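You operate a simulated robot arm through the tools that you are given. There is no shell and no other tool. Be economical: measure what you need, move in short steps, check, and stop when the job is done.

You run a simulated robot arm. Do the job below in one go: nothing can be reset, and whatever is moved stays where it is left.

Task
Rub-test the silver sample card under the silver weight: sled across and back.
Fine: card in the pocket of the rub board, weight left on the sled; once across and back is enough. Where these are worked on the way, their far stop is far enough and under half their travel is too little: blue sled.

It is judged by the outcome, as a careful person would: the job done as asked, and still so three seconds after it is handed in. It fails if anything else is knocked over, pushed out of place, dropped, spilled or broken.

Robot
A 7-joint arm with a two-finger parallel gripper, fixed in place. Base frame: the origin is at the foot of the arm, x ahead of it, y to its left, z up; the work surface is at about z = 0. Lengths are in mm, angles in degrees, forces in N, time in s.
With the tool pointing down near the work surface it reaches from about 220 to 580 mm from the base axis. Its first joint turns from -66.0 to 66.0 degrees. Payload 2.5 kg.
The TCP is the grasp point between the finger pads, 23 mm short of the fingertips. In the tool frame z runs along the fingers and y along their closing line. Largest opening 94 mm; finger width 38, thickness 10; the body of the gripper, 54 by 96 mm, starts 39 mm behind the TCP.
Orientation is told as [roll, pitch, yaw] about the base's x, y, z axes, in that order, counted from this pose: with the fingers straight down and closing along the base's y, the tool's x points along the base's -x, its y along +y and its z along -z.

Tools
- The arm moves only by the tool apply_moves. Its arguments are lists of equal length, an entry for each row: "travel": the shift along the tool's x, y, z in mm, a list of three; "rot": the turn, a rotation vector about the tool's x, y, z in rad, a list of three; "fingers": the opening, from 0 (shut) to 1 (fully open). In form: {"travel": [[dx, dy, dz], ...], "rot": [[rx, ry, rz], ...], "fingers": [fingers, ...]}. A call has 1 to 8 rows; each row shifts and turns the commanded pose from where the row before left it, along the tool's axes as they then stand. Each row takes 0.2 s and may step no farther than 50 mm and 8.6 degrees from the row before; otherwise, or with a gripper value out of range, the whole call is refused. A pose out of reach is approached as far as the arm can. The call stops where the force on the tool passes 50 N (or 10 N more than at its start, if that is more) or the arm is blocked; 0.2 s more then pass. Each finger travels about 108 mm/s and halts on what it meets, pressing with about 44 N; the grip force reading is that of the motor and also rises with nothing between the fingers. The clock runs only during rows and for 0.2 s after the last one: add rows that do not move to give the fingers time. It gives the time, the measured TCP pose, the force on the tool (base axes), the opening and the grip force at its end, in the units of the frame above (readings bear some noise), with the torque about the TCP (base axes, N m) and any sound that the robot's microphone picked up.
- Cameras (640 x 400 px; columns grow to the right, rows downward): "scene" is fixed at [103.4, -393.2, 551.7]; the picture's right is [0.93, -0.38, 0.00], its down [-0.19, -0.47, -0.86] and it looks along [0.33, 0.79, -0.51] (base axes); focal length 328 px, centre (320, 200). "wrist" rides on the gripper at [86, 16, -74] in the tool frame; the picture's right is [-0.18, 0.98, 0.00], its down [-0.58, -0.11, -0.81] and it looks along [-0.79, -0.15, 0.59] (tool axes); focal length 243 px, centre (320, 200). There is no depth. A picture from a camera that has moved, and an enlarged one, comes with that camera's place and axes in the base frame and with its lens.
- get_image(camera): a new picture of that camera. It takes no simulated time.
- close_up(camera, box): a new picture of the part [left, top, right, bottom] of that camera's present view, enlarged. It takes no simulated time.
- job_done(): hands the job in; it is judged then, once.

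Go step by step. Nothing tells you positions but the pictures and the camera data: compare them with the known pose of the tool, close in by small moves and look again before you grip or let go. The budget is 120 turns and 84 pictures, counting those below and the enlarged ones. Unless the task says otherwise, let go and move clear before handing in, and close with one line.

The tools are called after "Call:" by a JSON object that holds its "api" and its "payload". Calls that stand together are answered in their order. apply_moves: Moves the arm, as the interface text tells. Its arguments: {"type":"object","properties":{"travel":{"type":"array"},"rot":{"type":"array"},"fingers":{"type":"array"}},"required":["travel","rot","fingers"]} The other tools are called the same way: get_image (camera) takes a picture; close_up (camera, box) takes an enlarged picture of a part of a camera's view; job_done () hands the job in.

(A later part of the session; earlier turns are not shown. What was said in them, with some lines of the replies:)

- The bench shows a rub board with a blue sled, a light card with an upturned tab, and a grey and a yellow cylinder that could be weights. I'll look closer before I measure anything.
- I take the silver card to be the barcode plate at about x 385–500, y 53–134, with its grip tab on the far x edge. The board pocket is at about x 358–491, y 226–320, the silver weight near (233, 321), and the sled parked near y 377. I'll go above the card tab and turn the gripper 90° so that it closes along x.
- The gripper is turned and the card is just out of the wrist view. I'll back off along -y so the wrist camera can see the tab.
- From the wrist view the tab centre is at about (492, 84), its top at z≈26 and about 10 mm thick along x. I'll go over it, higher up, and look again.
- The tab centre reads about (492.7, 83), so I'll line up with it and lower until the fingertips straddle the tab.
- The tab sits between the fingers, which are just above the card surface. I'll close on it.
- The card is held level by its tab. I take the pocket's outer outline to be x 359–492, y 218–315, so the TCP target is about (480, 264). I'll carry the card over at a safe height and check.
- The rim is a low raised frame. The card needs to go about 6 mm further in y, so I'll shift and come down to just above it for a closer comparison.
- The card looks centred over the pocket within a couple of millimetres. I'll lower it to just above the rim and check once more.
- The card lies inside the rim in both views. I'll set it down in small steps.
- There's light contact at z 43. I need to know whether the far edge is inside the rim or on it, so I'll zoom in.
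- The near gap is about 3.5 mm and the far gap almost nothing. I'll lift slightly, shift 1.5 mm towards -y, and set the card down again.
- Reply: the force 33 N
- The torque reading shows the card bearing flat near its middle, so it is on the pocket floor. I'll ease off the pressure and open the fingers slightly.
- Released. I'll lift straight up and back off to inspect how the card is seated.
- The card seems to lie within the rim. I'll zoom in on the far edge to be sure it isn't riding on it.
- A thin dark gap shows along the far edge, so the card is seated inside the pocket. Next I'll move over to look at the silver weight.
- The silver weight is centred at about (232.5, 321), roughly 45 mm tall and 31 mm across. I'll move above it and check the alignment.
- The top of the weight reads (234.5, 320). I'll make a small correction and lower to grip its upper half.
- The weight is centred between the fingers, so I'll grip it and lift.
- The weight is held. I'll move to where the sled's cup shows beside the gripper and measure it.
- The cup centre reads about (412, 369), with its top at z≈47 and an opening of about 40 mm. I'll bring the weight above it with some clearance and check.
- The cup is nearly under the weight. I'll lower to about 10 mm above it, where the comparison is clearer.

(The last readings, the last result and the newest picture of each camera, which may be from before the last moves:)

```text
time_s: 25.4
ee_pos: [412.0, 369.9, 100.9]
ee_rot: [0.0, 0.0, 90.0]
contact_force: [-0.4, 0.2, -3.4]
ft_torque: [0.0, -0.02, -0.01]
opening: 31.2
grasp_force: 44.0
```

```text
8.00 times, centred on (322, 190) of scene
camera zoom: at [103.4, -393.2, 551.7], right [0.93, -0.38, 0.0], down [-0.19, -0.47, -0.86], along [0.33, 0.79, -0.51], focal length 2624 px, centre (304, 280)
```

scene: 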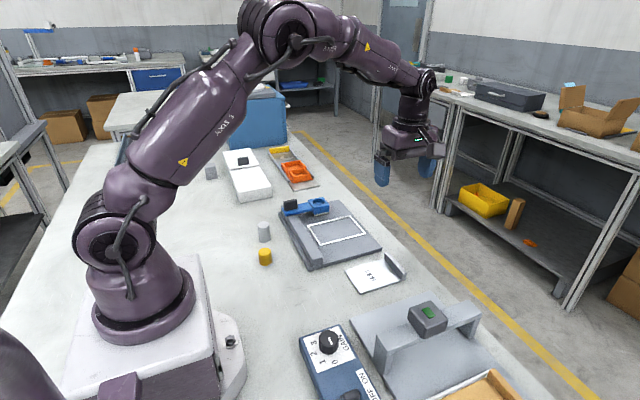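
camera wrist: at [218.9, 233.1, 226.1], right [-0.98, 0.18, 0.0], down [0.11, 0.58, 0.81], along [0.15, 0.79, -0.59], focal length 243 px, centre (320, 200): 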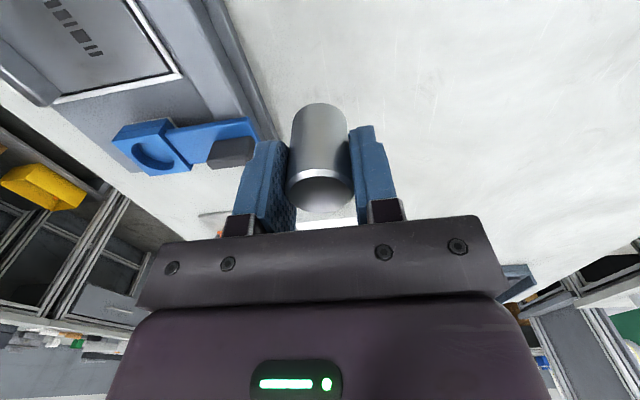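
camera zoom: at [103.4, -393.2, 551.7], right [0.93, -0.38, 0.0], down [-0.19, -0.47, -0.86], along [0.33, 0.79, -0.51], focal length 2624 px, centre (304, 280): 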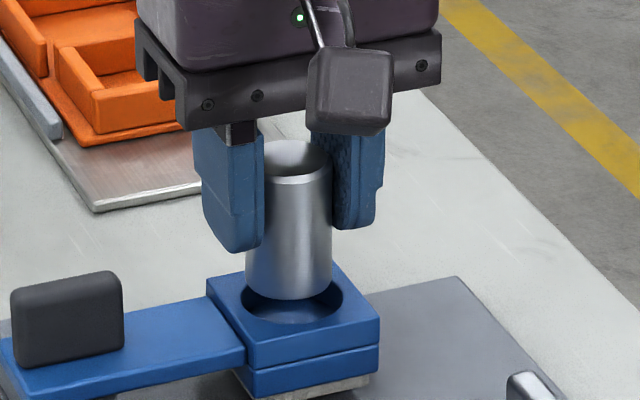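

Both views agree that the weight is over the cup, with about 1 mm still to go in +x. I'll shift that and lower gently.

Call:
{"api": "apply_moves", "payload": {"travel": [[0.3, -1.2, 3], [0, 0, 3], [0, 0, 3], [0, 0, 2], [0, 0, 0]], "rot": [[0, 0, 0], [0, 0, 0], [0, 0, 0], [0, 0, 0], [0, 0, 0]], "fingers": [0, 0, 0, 0, 0]}}

Call:
{"api": "close_up", "payload": {"camera": "wrist", "box": [200, 60, 440, 210]}}

Call:
{"api": "close_up", "payload": {"camera": "scene", "box": [290, 165, 354, 215]}}

```text
time_s: 26.6
ee_pos: [413.0, 370.1, 89.3]
ee_rot: [0.1, 0.0, 90.0]
contact_force: [-0.2, -0.5, -2.7]
ft_torque: [0.03, 0.01, 0.0]
opening: 31.2
grasp_force: 44.2
```

```text
2.67 times, centred on (320, 135) of wrist
camera zoom: at [396.9, 282.9, 164.0], right [-0.98, 0.18, 0.0], down [0.11, 0.58, 0.81], along [0.15, 0.79, -0.59], focal length 647 px, centre (320, 373)
```

zoom: 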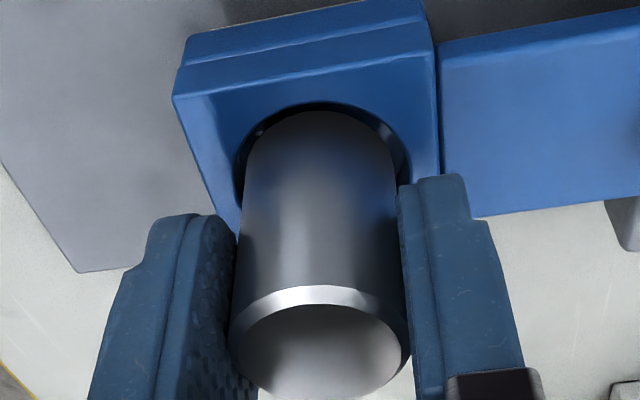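

```text
8.00 times, centred on (322, 190) of scene
camera zoom: at [103.4, -393.2, 551.7], right [0.93, -0.38, 0.0], down [-0.19, -0.47, -0.86], along [0.33, 0.79, -0.51], focal length 2624 px, centre (304, 280)
```

zoom: 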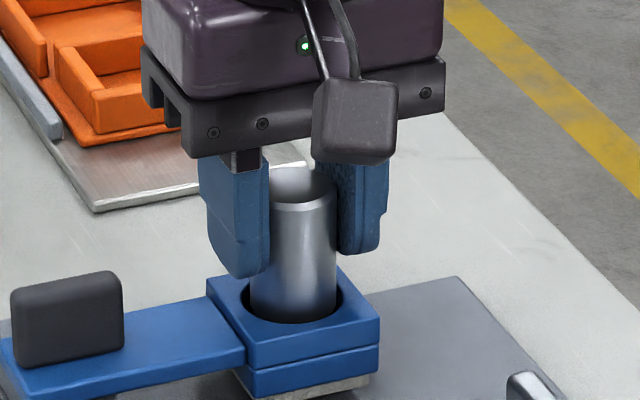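

The weight's base is entering the cup with even gaps. I'll lower the rest in small steps until it touches.

Call:
{"api": "apply_moves", "payload": {"travel": [[0, 0, 2], [0, 0, 2], [0, 0, 2], [0, 0, 0]], "rot": [[0, 0, 0], [0, 0, 0], [0, 0, 0], [0, 0, 0]], "fingers": [0, 0, 0, 0]}}

Call:
{"api": "close_up", "payload": {"camera": "scene", "box": [290, 165, 354, 215]}}

```text
time_s: 27.6
ee_pos: [413.2, 369.2, 83.8]
ee_rot: [0.0, 0.0, 89.9]
contact_force: [0.4, -0.1, -2.6]
ft_torque: [-0.01, 0.02, 0.02]
opening: 31.1
grasp_force: 43.4
```

```text
8.00 times, centred on (322, 190) of scene
camera zoom: at [103.4, -393.2, 551.7], right [0.93, -0.38, 0.0], down [-0.19, -0.47, -0.86], along [0.33, 0.79, -0.51], focal length 2624 px, centre (304, 280)
```

zoom: 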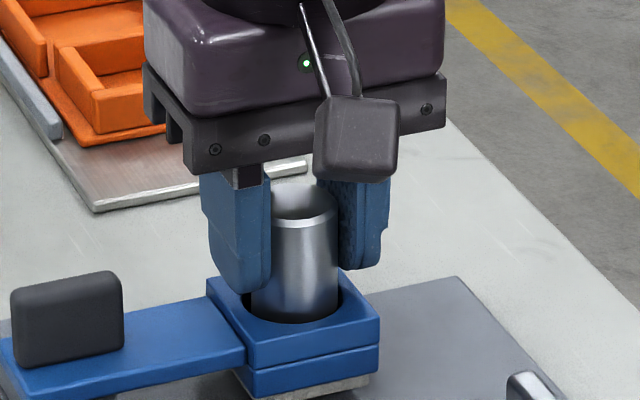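

Call:
{"api": "apply_moves", "payload": {"travel": [[0, 0, 2], [0, 0, 1.5], [0, 0, 0]], "rot": [[0, 0, 0], [0, 0, 0], [0, 0, 0]], "fingers": [0, 0, 0]}}

```text
time_s: 28.4
ee_pos: [414.3, 370.0, 81.5]
ee_rot: [-0.1, 0.0, 90.0]
contact_force: [-3.7, -4.3, 12.8]
ft_torque: [-0.3, 0.26, 0.02]
opening: 31.5
grasp_force: 44.3
```

The weight now has about 13 N of contact. I'll check that it's on the cup floor and not the rim.

Call:
{"api": "close_up", "payload": {"camera": "scene", "box": [306, 185, 338, 210]}}

Call:
{"api": "close_up", "payload": {"camera": "wrist", "box": [260, 70, 380, 145]}}

```text
16.00 times, centred on (322, 198) of scene
camera zoom: at [103.4, -393.3, 551.7], right [0.93, -0.38, 0.0], down [-0.19, -0.47, -0.86], along [0.33, 0.79, -0.51], focal length 5248 px, centre (288, 240)
```

zoom: 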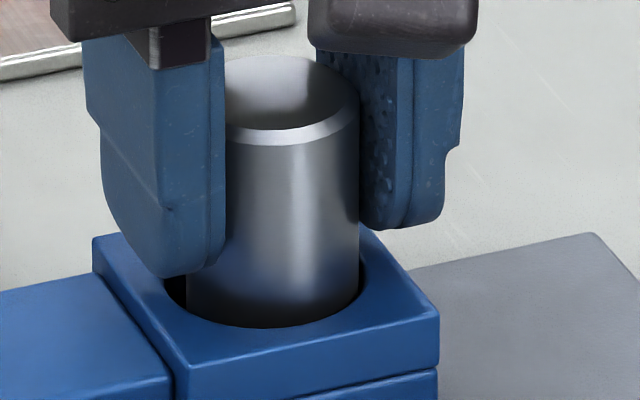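

```text
5.33 times, centred on (320, 108) of wrist
camera zoom: at [397.8, 282.4, 155.5], right [-0.98, 0.18, 0.0], down [0.11, 0.58, 0.81], along [0.15, 0.79, -0.59], focal length 1294 px, centre (320, 693)
```

zoom: 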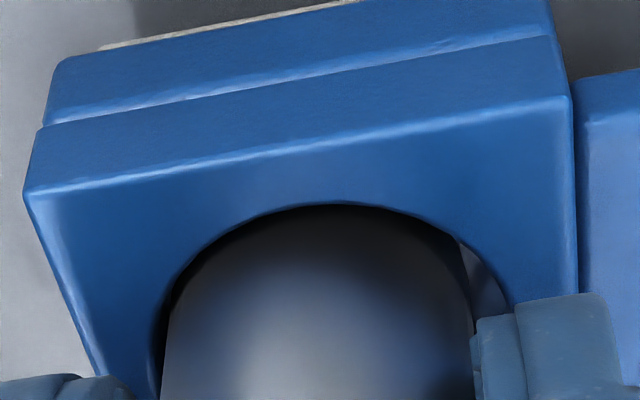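

The weight is inside the cup, slightly toward the near side. I'll ease up, nudge it 1 mm in +y, and release it.

Call:
{"api": "apply_moves", "payload": {"travel": [[-1, 0, -1.5], [0, 0, 0.5], [0, 0, 0], [0, 0, 0], [0, 0, 0]], "rot": [[0, 0, 0], [0, 0, 0], [0, 0, 0], [0, 0, 0], [0, 0, 0]], "fingers": [0, 0, 0.4, 0.55, 0.55]}}

Call:
{"api": "apply_moves", "payload": {"travel": [[0, 0, -25], [0, 0, -40], [0, 0, -15], [0, 0, 0]], "rot": [[0, 0, 0], [0, 0, 0], [0, 0, 0], [0, 0, 0]], "fingers": [0.55, 0.6, 0.6, 0.6]}}

Call:
{"api": "close_up", "payload": {"camera": "scene", "box": [270, 165, 390, 240]}}

Call:
{"api": "get_image", "payload": {"camera": "wrist"}}

```text
time_s: 29.6
ee_pos: [414.0, 371.2, 81.8]
ee_rot: [0.1, 0.0, 90.0]
contact_force: [0.1, 0.4, -0.5]
ft_torque: [-0.04, -0.01, -0.03]
opening: 51.8
grasp_force: 0.0
```

```text
time_s: 30.6
ee_pos: [414.7, 370.1, 160.6]
ee_rot: [0.0, -0.1, 89.9]
contact_force: [-0.5, -0.1, -0.5]
ft_torque: [0.01, -0.02, -0.02]
opening: 56.3
grasp_force: 0.0
```

```text
5.33 times, centred on (330, 202) of scene
camera zoom: at [103.4, -393.2, 551.7], right [0.93, -0.38, 0.0], down [-0.19, -0.47, -0.86], along [0.33, 0.79, -0.51], focal length 1749 px, centre (267, 187)
```

zoom: 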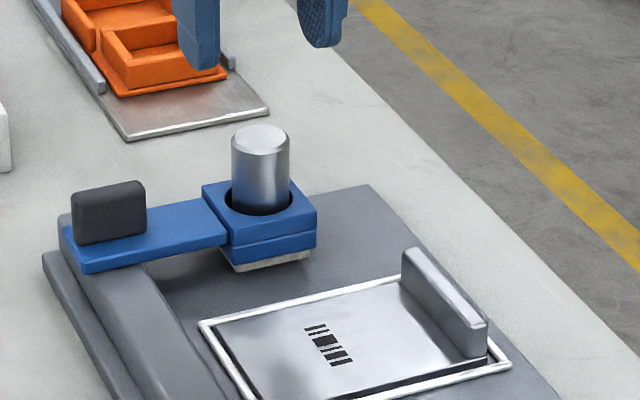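

```text
33 pictures are left
camera wrist: at [397.5, 283.4, 235.4], right [-0.98, 0.18, 0.0], down [0.11, 0.58, 0.81], along [0.15, 0.79, -0.59], focal length 243 px, centre (320, 200)
```

wrist: 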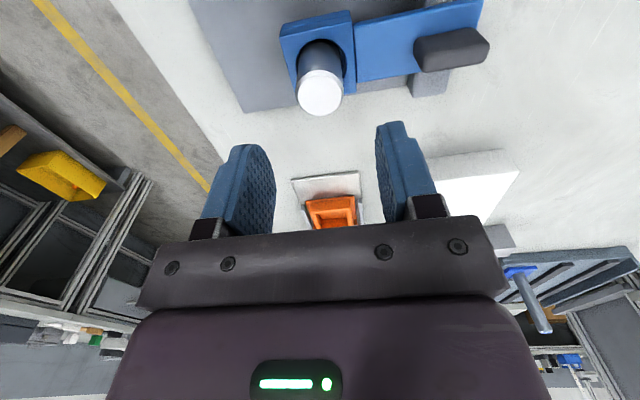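

The weight sits upright on the sled and the card is still in the pocket. Next I'll turn the gripper back to yaw 0, so the fingers straddle the black handle along y, and look at it.

Call:
{"api": "apply_moves", "payload": {"travel": [[10, 38, -15], [10, 38, -15], [10, 38, -10], [0, 0, 0], [0, 0, 0], [0, 0, 0], [0, 0, 0], [0, 0, 0]], "rot": [[0, 0, 0], [0, 0, 0], [0, 0, 0], [0, 0, 0.1428], [0, 0, 0.1428], [0, 0, 0.1428], [0, 0, 0.1428], [0, 0, 0.1428]], "fingers": [0.6, 0.6, 0.6, 0.6, 0.6, 0.6, 0.6, 0.6]}}

Call:
{"api": "apply_moves", "payload": {"travel": [[0, 0, 0], [0, 0, 0], [0, 0, 0], [0, 0, 0], [0, 0, 0], [0, 0, 0], [0, 0, 0]], "rot": [[0, 0, 0.1428], [0, 0, 0.1428], [0, 0, 0.1428], [0, 0, 0.1428], [0, 0, 0.1428], [0, 0, 0.1428], [0, 0, 0]], "fingers": [0.6, 0.6, 0.6, 0.6, 0.6, 0.6, 0.6]}}

Call:
{"api": "get_image", "payload": {"camera": "wrist"}}

```text
time_s: 32.4
ee_pos: [300.5, 341.7, 201.2]
ee_rot: [0.0, -0.1, 48.9]
contact_force: [-0.3, -0.4, 0.5]
ft_torque: [-0.03, 0.01, 0.0]
opening: 56.2
grasp_force: 0.1
```

```text
time_s: 34.0
ee_pos: [298.1, 340.0, 200.8]
ee_rot: [0.0, 0.0, -0.1]
contact_force: [-0.2, -0.5, -0.2]
ft_torque: [0.03, 0.02, -0.01]
opening: 56.6
grasp_force: 0.0
```

```text
32 pictures are left
camera wrist: at [212.8, 355.9, 275.7], right [0.19, 0.98, 0.0], down [0.58, -0.11, 0.81], along [0.79, -0.15, -0.59], focal length 243 px, centre (320, 200)
```

wrist: 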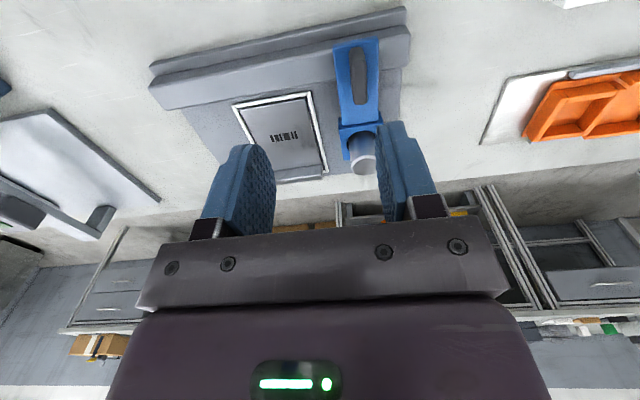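

Call:
{"api": "close_up", "payload": {"camera": "wrist", "box": [296, 20, 424, 100]}}

```text
5.00 times, centred on (360, 60) of wrist
camera zoom: at [212.8, 355.9, 275.7], right [0.19, 0.98, 0.0], down [0.58, -0.11, 0.81], along [0.79, -0.15, -0.59], focal length 1213 px, centre (120, 900)
```

zoom: 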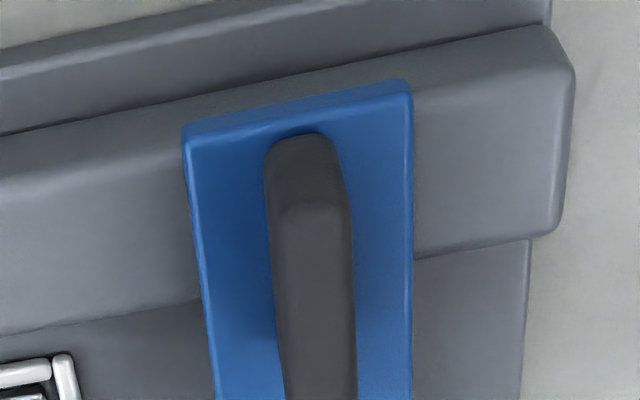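

The handle is about 14 mm thick in y, centred at about (326, 369.7), with its top at z≈72. I'll go over it.

Call:
{"api": "apply_moves", "payload": {"travel": [[-14, 15, 0], [-14, 14.7, 20], [0, 0, 35], [0, 0, 35], [0, 0, 0]], "rot": [[0, 0, 0], [0, 0, 0], [0, 0, 0], [0, 0, 0], [0, 0, 0]], "fingers": [0.6, 0.6, 0.6, 0.6, 0.6]}}

Call:
{"api": "get_image", "payload": {"camera": "wrist"}}

Call:
{"api": "close_up", "payload": {"camera": "scene", "box": [250, 150, 378, 230]}}

```text
time_s: 35.2
ee_pos: [329.1, 371.8, 110.5]
ee_rot: [0.0, 0.0, 0.1]
contact_force: [0.7, -0.3, -1.1]
ft_torque: [-0.02, -0.02, -0.01]
opening: 56.3
grasp_force: 0.0
```

```text
30 pictures are left
camera wrist: at [242.6, 386.5, 184.7], right [0.18, 0.98, 0.0], down [0.58, -0.11, 0.81], along [0.79, -0.15, -0.59], focal length 243 px, centre (320, 200)
```

wrist: 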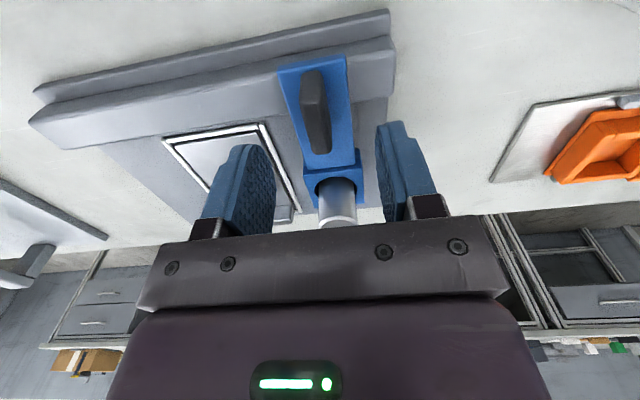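

```text
5.00 times, centred on (314, 190) of scene
camera zoom: at [103.4, -393.2, 551.7], right [0.93, -0.38, 0.0], down [-0.19, -0.47, -0.86], along [0.33, 0.79, -0.51], focal length 1640 px, centre (350, 250)
```

zoom: 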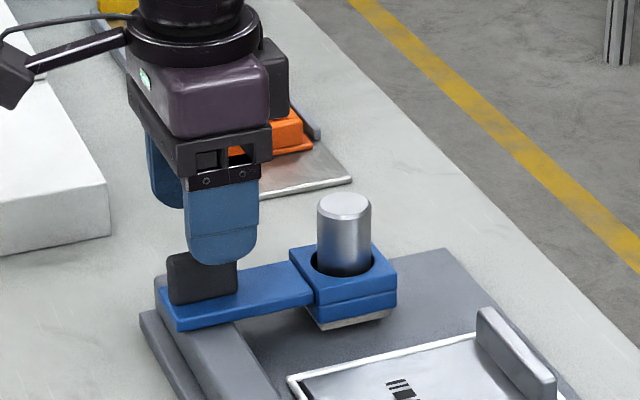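

The fingers straddle the handle, so I'll lower the rest of the way and grip.

Call:
{"api": "apply_moves", "payload": {"travel": [[0, 0, 16], [0, 0, 15], [0, 0, 0], [0, 0, 0], [0, 0, 0], [0, 0, 0]], "rot": [[0, 0, 0], [0, 0, 0], [0, 0, 0], [0, 0, 0], [0, 0, 0], [0, 0, 0]], "fingers": [0.5, 0.5, 0.3, 0.1, 0, 0]}}

Call:
{"api": "close_up", "payload": {"camera": "scene", "box": [250, 160, 410, 260]}}

```text
time_s: 36.6
ee_pos: [327.9, 369.0, 80.6]
ee_rot: [-0.1, 0.0, 0.1]
contact_force: [-1.2, -6.8, 4.1]
ft_torque: [0.09, 0.15, 0.18]
opening: 13.1
grasp_force: 45.3
```

```text
4.00 times, centred on (330, 210) of scene
camera zoom: at [103.4, -393.2, 551.7], right [0.93, -0.38, 0.0], down [-0.19, -0.47, -0.86], along [0.33, 0.79, -0.51], focal length 1312 px, centre (280, 160)
```

zoom: 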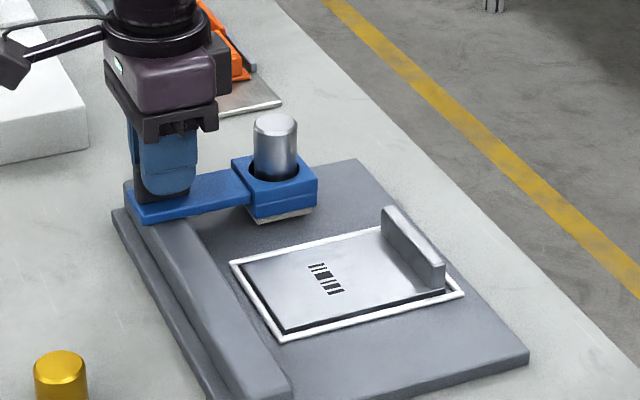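

I have the handle. I'll move the sled slowly toward -y, a short first stretch, then look.

Call:
{"api": "apply_moves", "payload": {"travel": [[0, -6, 0], [0, -8, 0], [0, -8, 0], [0, -8, 0], [0, 0, 0]], "rot": [[0, 0, 0], [0, 0, 0], [0, 0, 0], [0, 0, 0], [0, 0, 0]], "fingers": [0, 0, 0, 0, 0]}}

Call:
{"api": "close_up", "payload": {"camera": "scene", "box": [250, 160, 410, 260]}}

```text
time_s: 37.8
ee_pos: [328.9, 340.7, 79.5]
ee_rot: [0.0, 0.0, 0.0]
contact_force: [5.8, 0.7, -6.9]
ft_torque: [0.0, -0.78, -0.1]
opening: 12.8
grasp_force: 45.2
```

```text
4.00 times, centred on (330, 210) of scene
camera zoom: at [103.4, -393.2, 551.8], right [0.93, -0.38, 0.0], down [-0.19, -0.47, -0.86], along [0.33, 0.79, -0.51], focal length 1312 px, centre (280, 160)
```

zoom: 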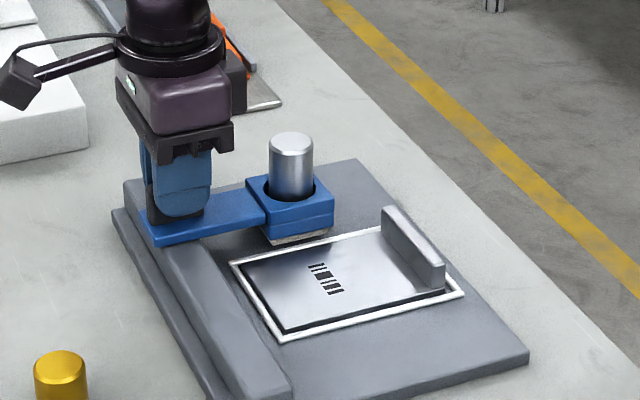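

The sled glides freely with low force and the card is unmoved. I'll continue across.

Call:
{"api": "apply_moves", "payload": {"travel": [[0, -8, 0], [0, -8, 0], [0, -8, 0], [0, -8, 0], [0, -8, 0], [0, -8, 0], [0, 0, 0]], "rot": [[0, 0, 0], [0, 0, 0], [0, 0, 0], [0, 0, 0], [0, 0, 0], [0, 0, 0], [0, 0, 0]], "fingers": [0, 0, 0, 0, 0, 0, 0]}}

Call:
{"api": "close_up", "payload": {"camera": "scene", "box": [250, 160, 410, 260]}}

```text
time_s: 39.4
ee_pos: [328.9, 292.2, 79.1]
ee_rot: [0.0, -0.1, 0.0]
contact_force: [24.5, 0.6, -26.9]
ft_torque: [0.11, 0.45, 0.56]
opening: 12.9
grasp_force: 45.3
```

```text
4.00 times, centred on (330, 210) of scene
camera zoom: at [103.5, -393.1, 551.8], right [0.93, -0.38, 0.0], down [-0.19, -0.47, -0.86], along [0.33, 0.79, -0.51], focal length 1312 px, centre (280, 160)
```

zoom: 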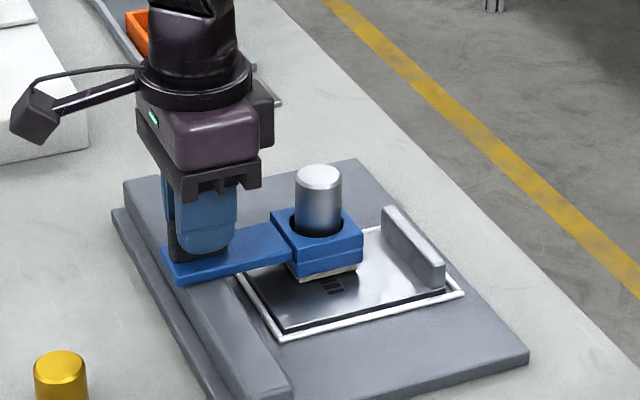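

Side forces are building because the rail and my path aren't perfectly aligned. I'll loosen the grip and simply push the handle with the finger, which leaves x and z free.

Call:
{"api": "apply_moves", "payload": {"travel": [[0, 0, 0], [0, 0, 0], [0, -3, 0], [0, -8, 0], [0, -8, 0], [0, 0, 0]], "rot": [[0, 0, 0], [0, 0, 0], [0, 0, 0], [0, 0, 0], [0, 0, 0], [0, 0, 0]], "fingers": [0.2, 0.2, 0.2, 0.2, 0.2, 0.2]}}

Call:
{"api": "close_up", "payload": {"camera": "scene", "box": [250, 160, 410, 260]}}

```text
time_s: 40.8
ee_pos: [327.8, 272.5, 79.8]
ee_rot: [0.0, -0.1, 0.0]
contact_force: [0.3, -0.4, -0.2]
ft_torque: [-0.03, 0.0, 0.01]
opening: 18.9
grasp_force: 0.0
```

```text
4.00 times, centred on (330, 210) of scene
camera zoom: at [103.4, -393.2, 551.7], right [0.93, -0.38, 0.0], down [-0.19, -0.47, -0.86], along [0.33, 0.79, -0.51], focal length 1312 px, centre (280, 160)
```

zoom: 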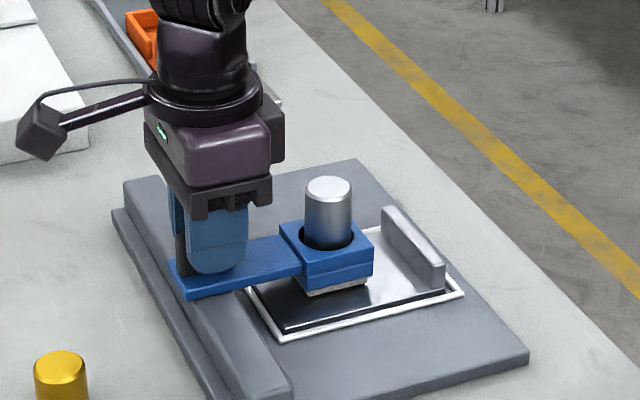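

Pushing works with almost no force. I'll continue toward the far stop.

Call:
{"api": "apply_moves", "payload": {"travel": [[0, -8, 0], [0, -8, 0], [0, -8, 0], [0, -8, 0], [0, -8, 0], [0, -8, 0], [0, -8, 0], [0, 0, 0]], "rot": [[0, 0, 0], [0, 0, 0], [0, 0, 0], [0, 0, 0], [0, 0, 0], [0, 0, 0], [0, 0, 0], [0, 0, 0]], "fingers": [0.2, 0.2, 0.2, 0.2, 0.2, 0.2, 0.2, 0.2]}}

Call:
{"api": "close_up", "payload": {"camera": "scene", "box": [250, 160, 410, 260]}}

```text
time_s: 42.6
ee_pos: [327.9, 217.0, 79.6]
ee_rot: [0.0, 0.0, 0.0]
contact_force: [0.2, -0.4, 0.1]
ft_torque: [0.03, -0.03, 0.02]
opening: 18.5
grasp_force: 0.2
```

```text
4.00 times, centred on (330, 210) of scene
camera zoom: at [103.4, -393.2, 551.7], right [0.93, -0.38, 0.0], down [-0.19, -0.47, -0.86], along [0.33, 0.79, -0.51], focal length 1312 px, centre (280, 160)
```

zoom: 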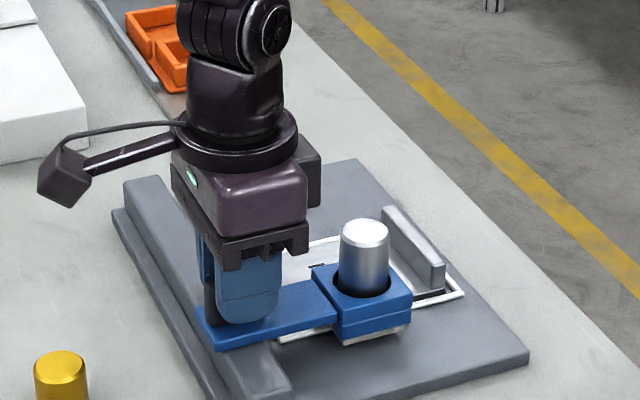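

The sled is at the pocket's near edge. I'll carry on slowly to the stop.

Call:
{"api": "apply_moves", "payload": {"travel": [[0, -6, 0], [0, -6, 0], [0, -6, 0], [0, -6, 0], [0, -6, 0], [0, -6, 0], [0, -6, 0], [0, 0, 0]], "rot": [[0, 0, 0], [0, 0, 0], [0, 0, 0], [0, 0, 0], [0, 0, 0], [0, 0, 0], [0, 0, 0], [0, 0, 0]], "fingers": [0.2, 0.2, 0.2, 0.2, 0.2, 0.2, 0.2, 0.2]}}

Call:
{"api": "close_up", "payload": {"camera": "scene", "box": [250, 160, 410, 260]}}

```text
time_s: 44.4
ee_pos: [328.2, 178.6, 79.8]
ee_rot: [0.4, -0.3, 0.3]
contact_force: [4.2, 35.2, -15.0]
ft_torque: [-0.06, -0.41, -0.79]
opening: 34.5
grasp_force: 17.4
```

```text
4.00 times, centred on (330, 210) of scene
camera zoom: at [103.5, -393.2, 551.7], right [0.93, -0.38, 0.0], down [-0.19, -0.47, -0.86], along [0.33, 0.79, -0.51], focal length 1312 px, centre (280, 160)
```

zoom: 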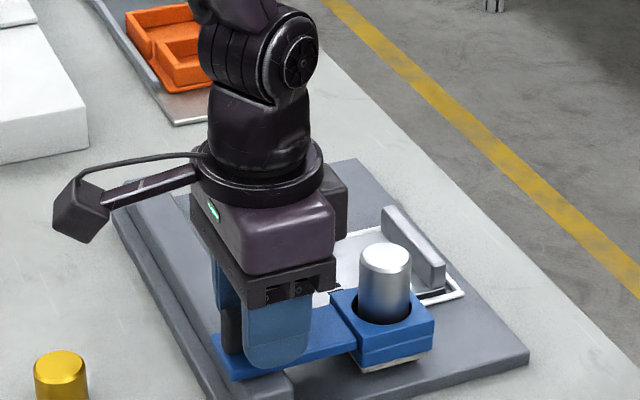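

The sled has hit its far stop, so the crossing is complete. I'll bring it back the same way.

Call:
{"api": "apply_moves", "payload": {"travel": [[0, 6, 0], [0, 6, 0], [0, 8, 0], [0, 8, 0], [0, 8, 0], [0, 8, 0], [0, 8, 0], [0, 8, 0]], "rot": [[0, 0, 0], [0, 0, 0], [0, 0, 0], [0, 0, 0], [0, 0, 0], [0, 0, 0], [0, 0, 0], [0, 0, 0]], "fingers": [0.2, 0.2, 0.2, 0.2, 0.2, 0.2, 0.2, 0.2]}}

Call:
{"api": "close_up", "payload": {"camera": "scene", "box": [250, 160, 410, 260]}}

```text
time_s: 46.2
ee_pos: [326.9, 236.0, 79.5]
ee_rot: [0.0, 0.0, 0.0]
contact_force: [-0.1, -0.1, -0.5]
ft_torque: [0.01, -0.03, -0.01]
opening: 18.9
grasp_force: 0.3
```

```text
4.00 times, centred on (330, 210) of scene
camera zoom: at [103.4, -393.2, 551.7], right [0.93, -0.38, 0.0], down [-0.19, -0.47, -0.86], along [0.33, 0.79, -0.51], focal length 1312 px, centre (280, 160)
```

zoom: 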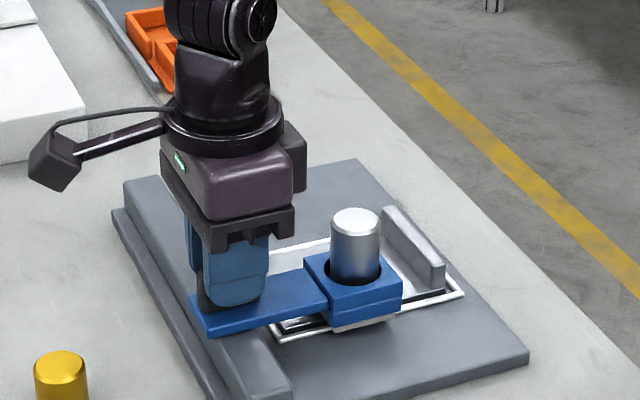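

The sled is coming back smoothly with the weight upright, so I'll continue.

Call:
{"api": "apply_moves", "payload": {"travel": [[0, 8, 0], [0, 8, 0], [0, 8, 0], [0, 8, 0], [0, 8, 0], [0, 8, 0], [0, 8, 0], [0, 8, 0]], "rot": [[0, 0, 0], [0, 0, 0], [0, 0, 0], [0, 0, 0], [0, 0, 0], [0, 0, 0], [0, 0, 0], [0, 0, 0]], "fingers": [0.2, 0.2, 0.2, 0.2, 0.2, 0.2, 0.2, 0.2]}}

Call:
{"api": "apply_moves", "payload": {"travel": [[0, 8, 0], [0, 8, 0], [0, 8, 0], [0, 8, 0], [0, 8, 0], [0, 8, 0], [0, 8, 0], [0, 0, 0]], "rot": [[0, 0, 0], [0, 0, 0], [0, 0, 0], [0, 0, 0], [0, 0, 0], [0, 0, 0], [0, 0, 0], [0, 0, 0]], "fingers": [0.2, 0.2, 0.2, 0.2, 0.2, 0.2, 0.2, 0.2]}}

Call:
{"api": "close_up", "payload": {"camera": "scene", "box": [250, 160, 410, 260]}}

```text
time_s: 48.0
ee_pos: [328.1, 300.8, 80.2]
ee_rot: [0.0, 0.0, 0.1]
contact_force: [0.3, -0.4, 0.0]
ft_torque: [0.01, 0.02, -0.01]
opening: 18.8
grasp_force: 0.1
```

```text
time_s: 49.8
ee_pos: [327.1, 355.4, 79.4]
ee_rot: [0.0, -0.1, 0.1]
contact_force: [1.0, 0.2, 0.1]
ft_torque: [0.0, 0.02, 0.01]
opening: 18.8
grasp_force: 0.0
```

```text
4.00 times, centred on (330, 210) of scene
camera zoom: at [103.4, -393.2, 551.7], right [0.93, -0.38, 0.0], down [-0.19, -0.47, -0.86], along [0.33, 0.79, -0.51], focal length 1312 px, centre (280, 160)
```

zoom: 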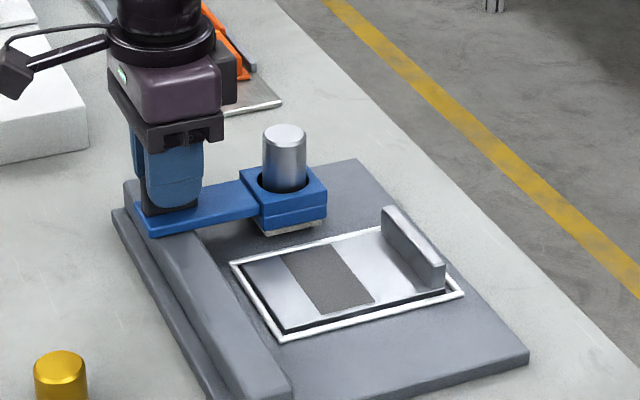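

The rub mark shows on the card. I'll push the sled the last stretch home to its start stop.

Call:
{"api": "apply_moves", "payload": {"travel": [[0, 5, 0], [0, 5, 0], [0, 4, 0], [0, 3, 0], [0, 2, 0], [0, 0, 0]], "rot": [[0, 0, 0], [0, 0, 0], [0, 0, 0], [0, 0, 0], [0, 0, 0], [0, 0, 0]], "fingers": [0.2, 0.2, 0.2, 0.2, 0.2, 0.2]}}

Call:
{"api": "close_up", "payload": {"camera": "scene", "box": [250, 160, 410, 260]}}

```text
time_s: 51.2
ee_pos: [328.6, 374.1, 79.9]
ee_rot: [-0.2, 0.0, 0.1]
contact_force: [0.3, -4.8, 0.1]
ft_torque: [-0.03, 0.1, 0.09]
opening: 20.8
grasp_force: 2.1
```

```text
4.00 times, centred on (330, 210) of scene
camera zoom: at [103.4, -393.2, 551.7], right [0.93, -0.38, 0.0], down [-0.19, -0.47, -0.86], along [0.33, 0.79, -0.51], focal length 1312 px, centre (280, 160)
```

zoom: 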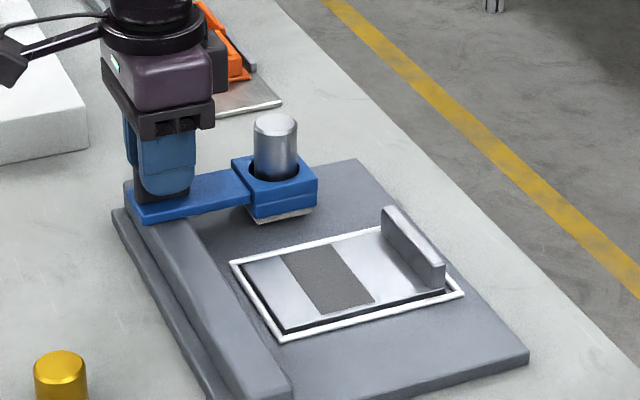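

The sled is back at its start stop with light contact. I'll centre on the handle, open the fingers, and lift straight up clear.

Call:
{"api": "apply_moves", "payload": {"travel": [[0, -4, 0], [0, 0, 0], [0, 0, -20], [0, 0, -45], [0, 0, -45], [0, 0, -20], [0, 0, 0]], "rot": [[0, 0, 0], [0, 0, 0], [0, 0, 0], [0, 0, 0], [0, 0, 0], [0, 0, 0], [0, 0, 0]], "fingers": [0.25, 0.45, 0.5, 0.5, 0.5, 0.5, 0.5]}}

Call:
{"api": "get_image", "payload": {"camera": "scene"}}

Call:
{"api": "close_up", "payload": {"camera": "scene", "box": [250, 160, 410, 260]}}

```text
time_s: 52.8
ee_pos: [327.9, 369.6, 210.5]
ee_rot: [0.1, 0.0, 0.0]
contact_force: [-0.5, -1.1, -0.5]
ft_torque: [0.02, -0.02, 0.02]
opening: 47.3
grasp_force: 0.2
```

```text
19 pictures are left
```

scene: 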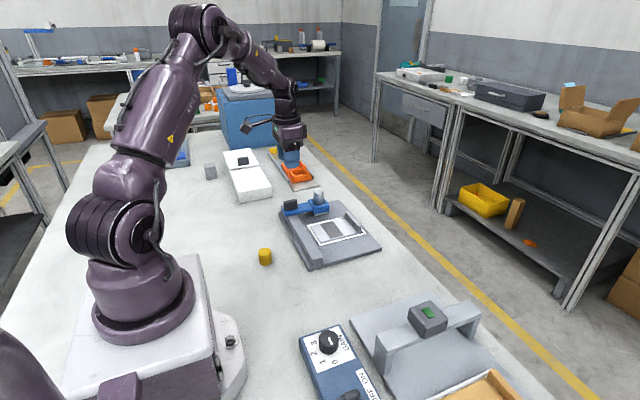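

```text
4.00 times, centred on (330, 210) of scene
camera zoom: at [103.4, -393.2, 551.7], right [0.93, -0.38, 0.0], down [-0.19, -0.47, -0.86], along [0.33, 0.79, -0.51], focal length 1312 px, centre (280, 160)
```

zoom: 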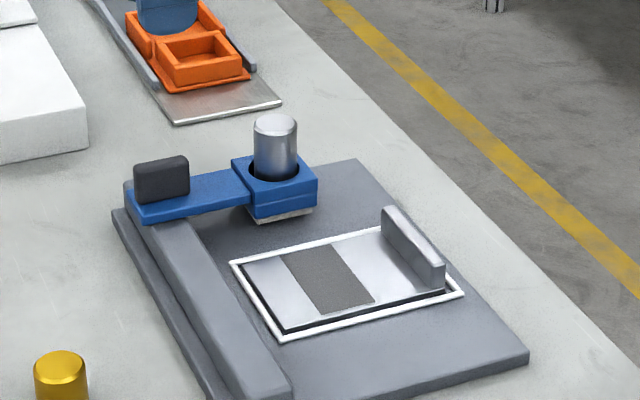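

The rubbed card is in the pocket, the silver weight is on the sled, the sled is back at its start, and the arm is clear, so I'm handing in.

Call:
{"api": "job_done", "payload": {}}

```text
The job is handed in.
```

The rub test is done: the silver card was rubbed once across to the far stop and back under the silver weight. The card is still in the pocket, the weight is on the sled, and nothing else was disturbed.
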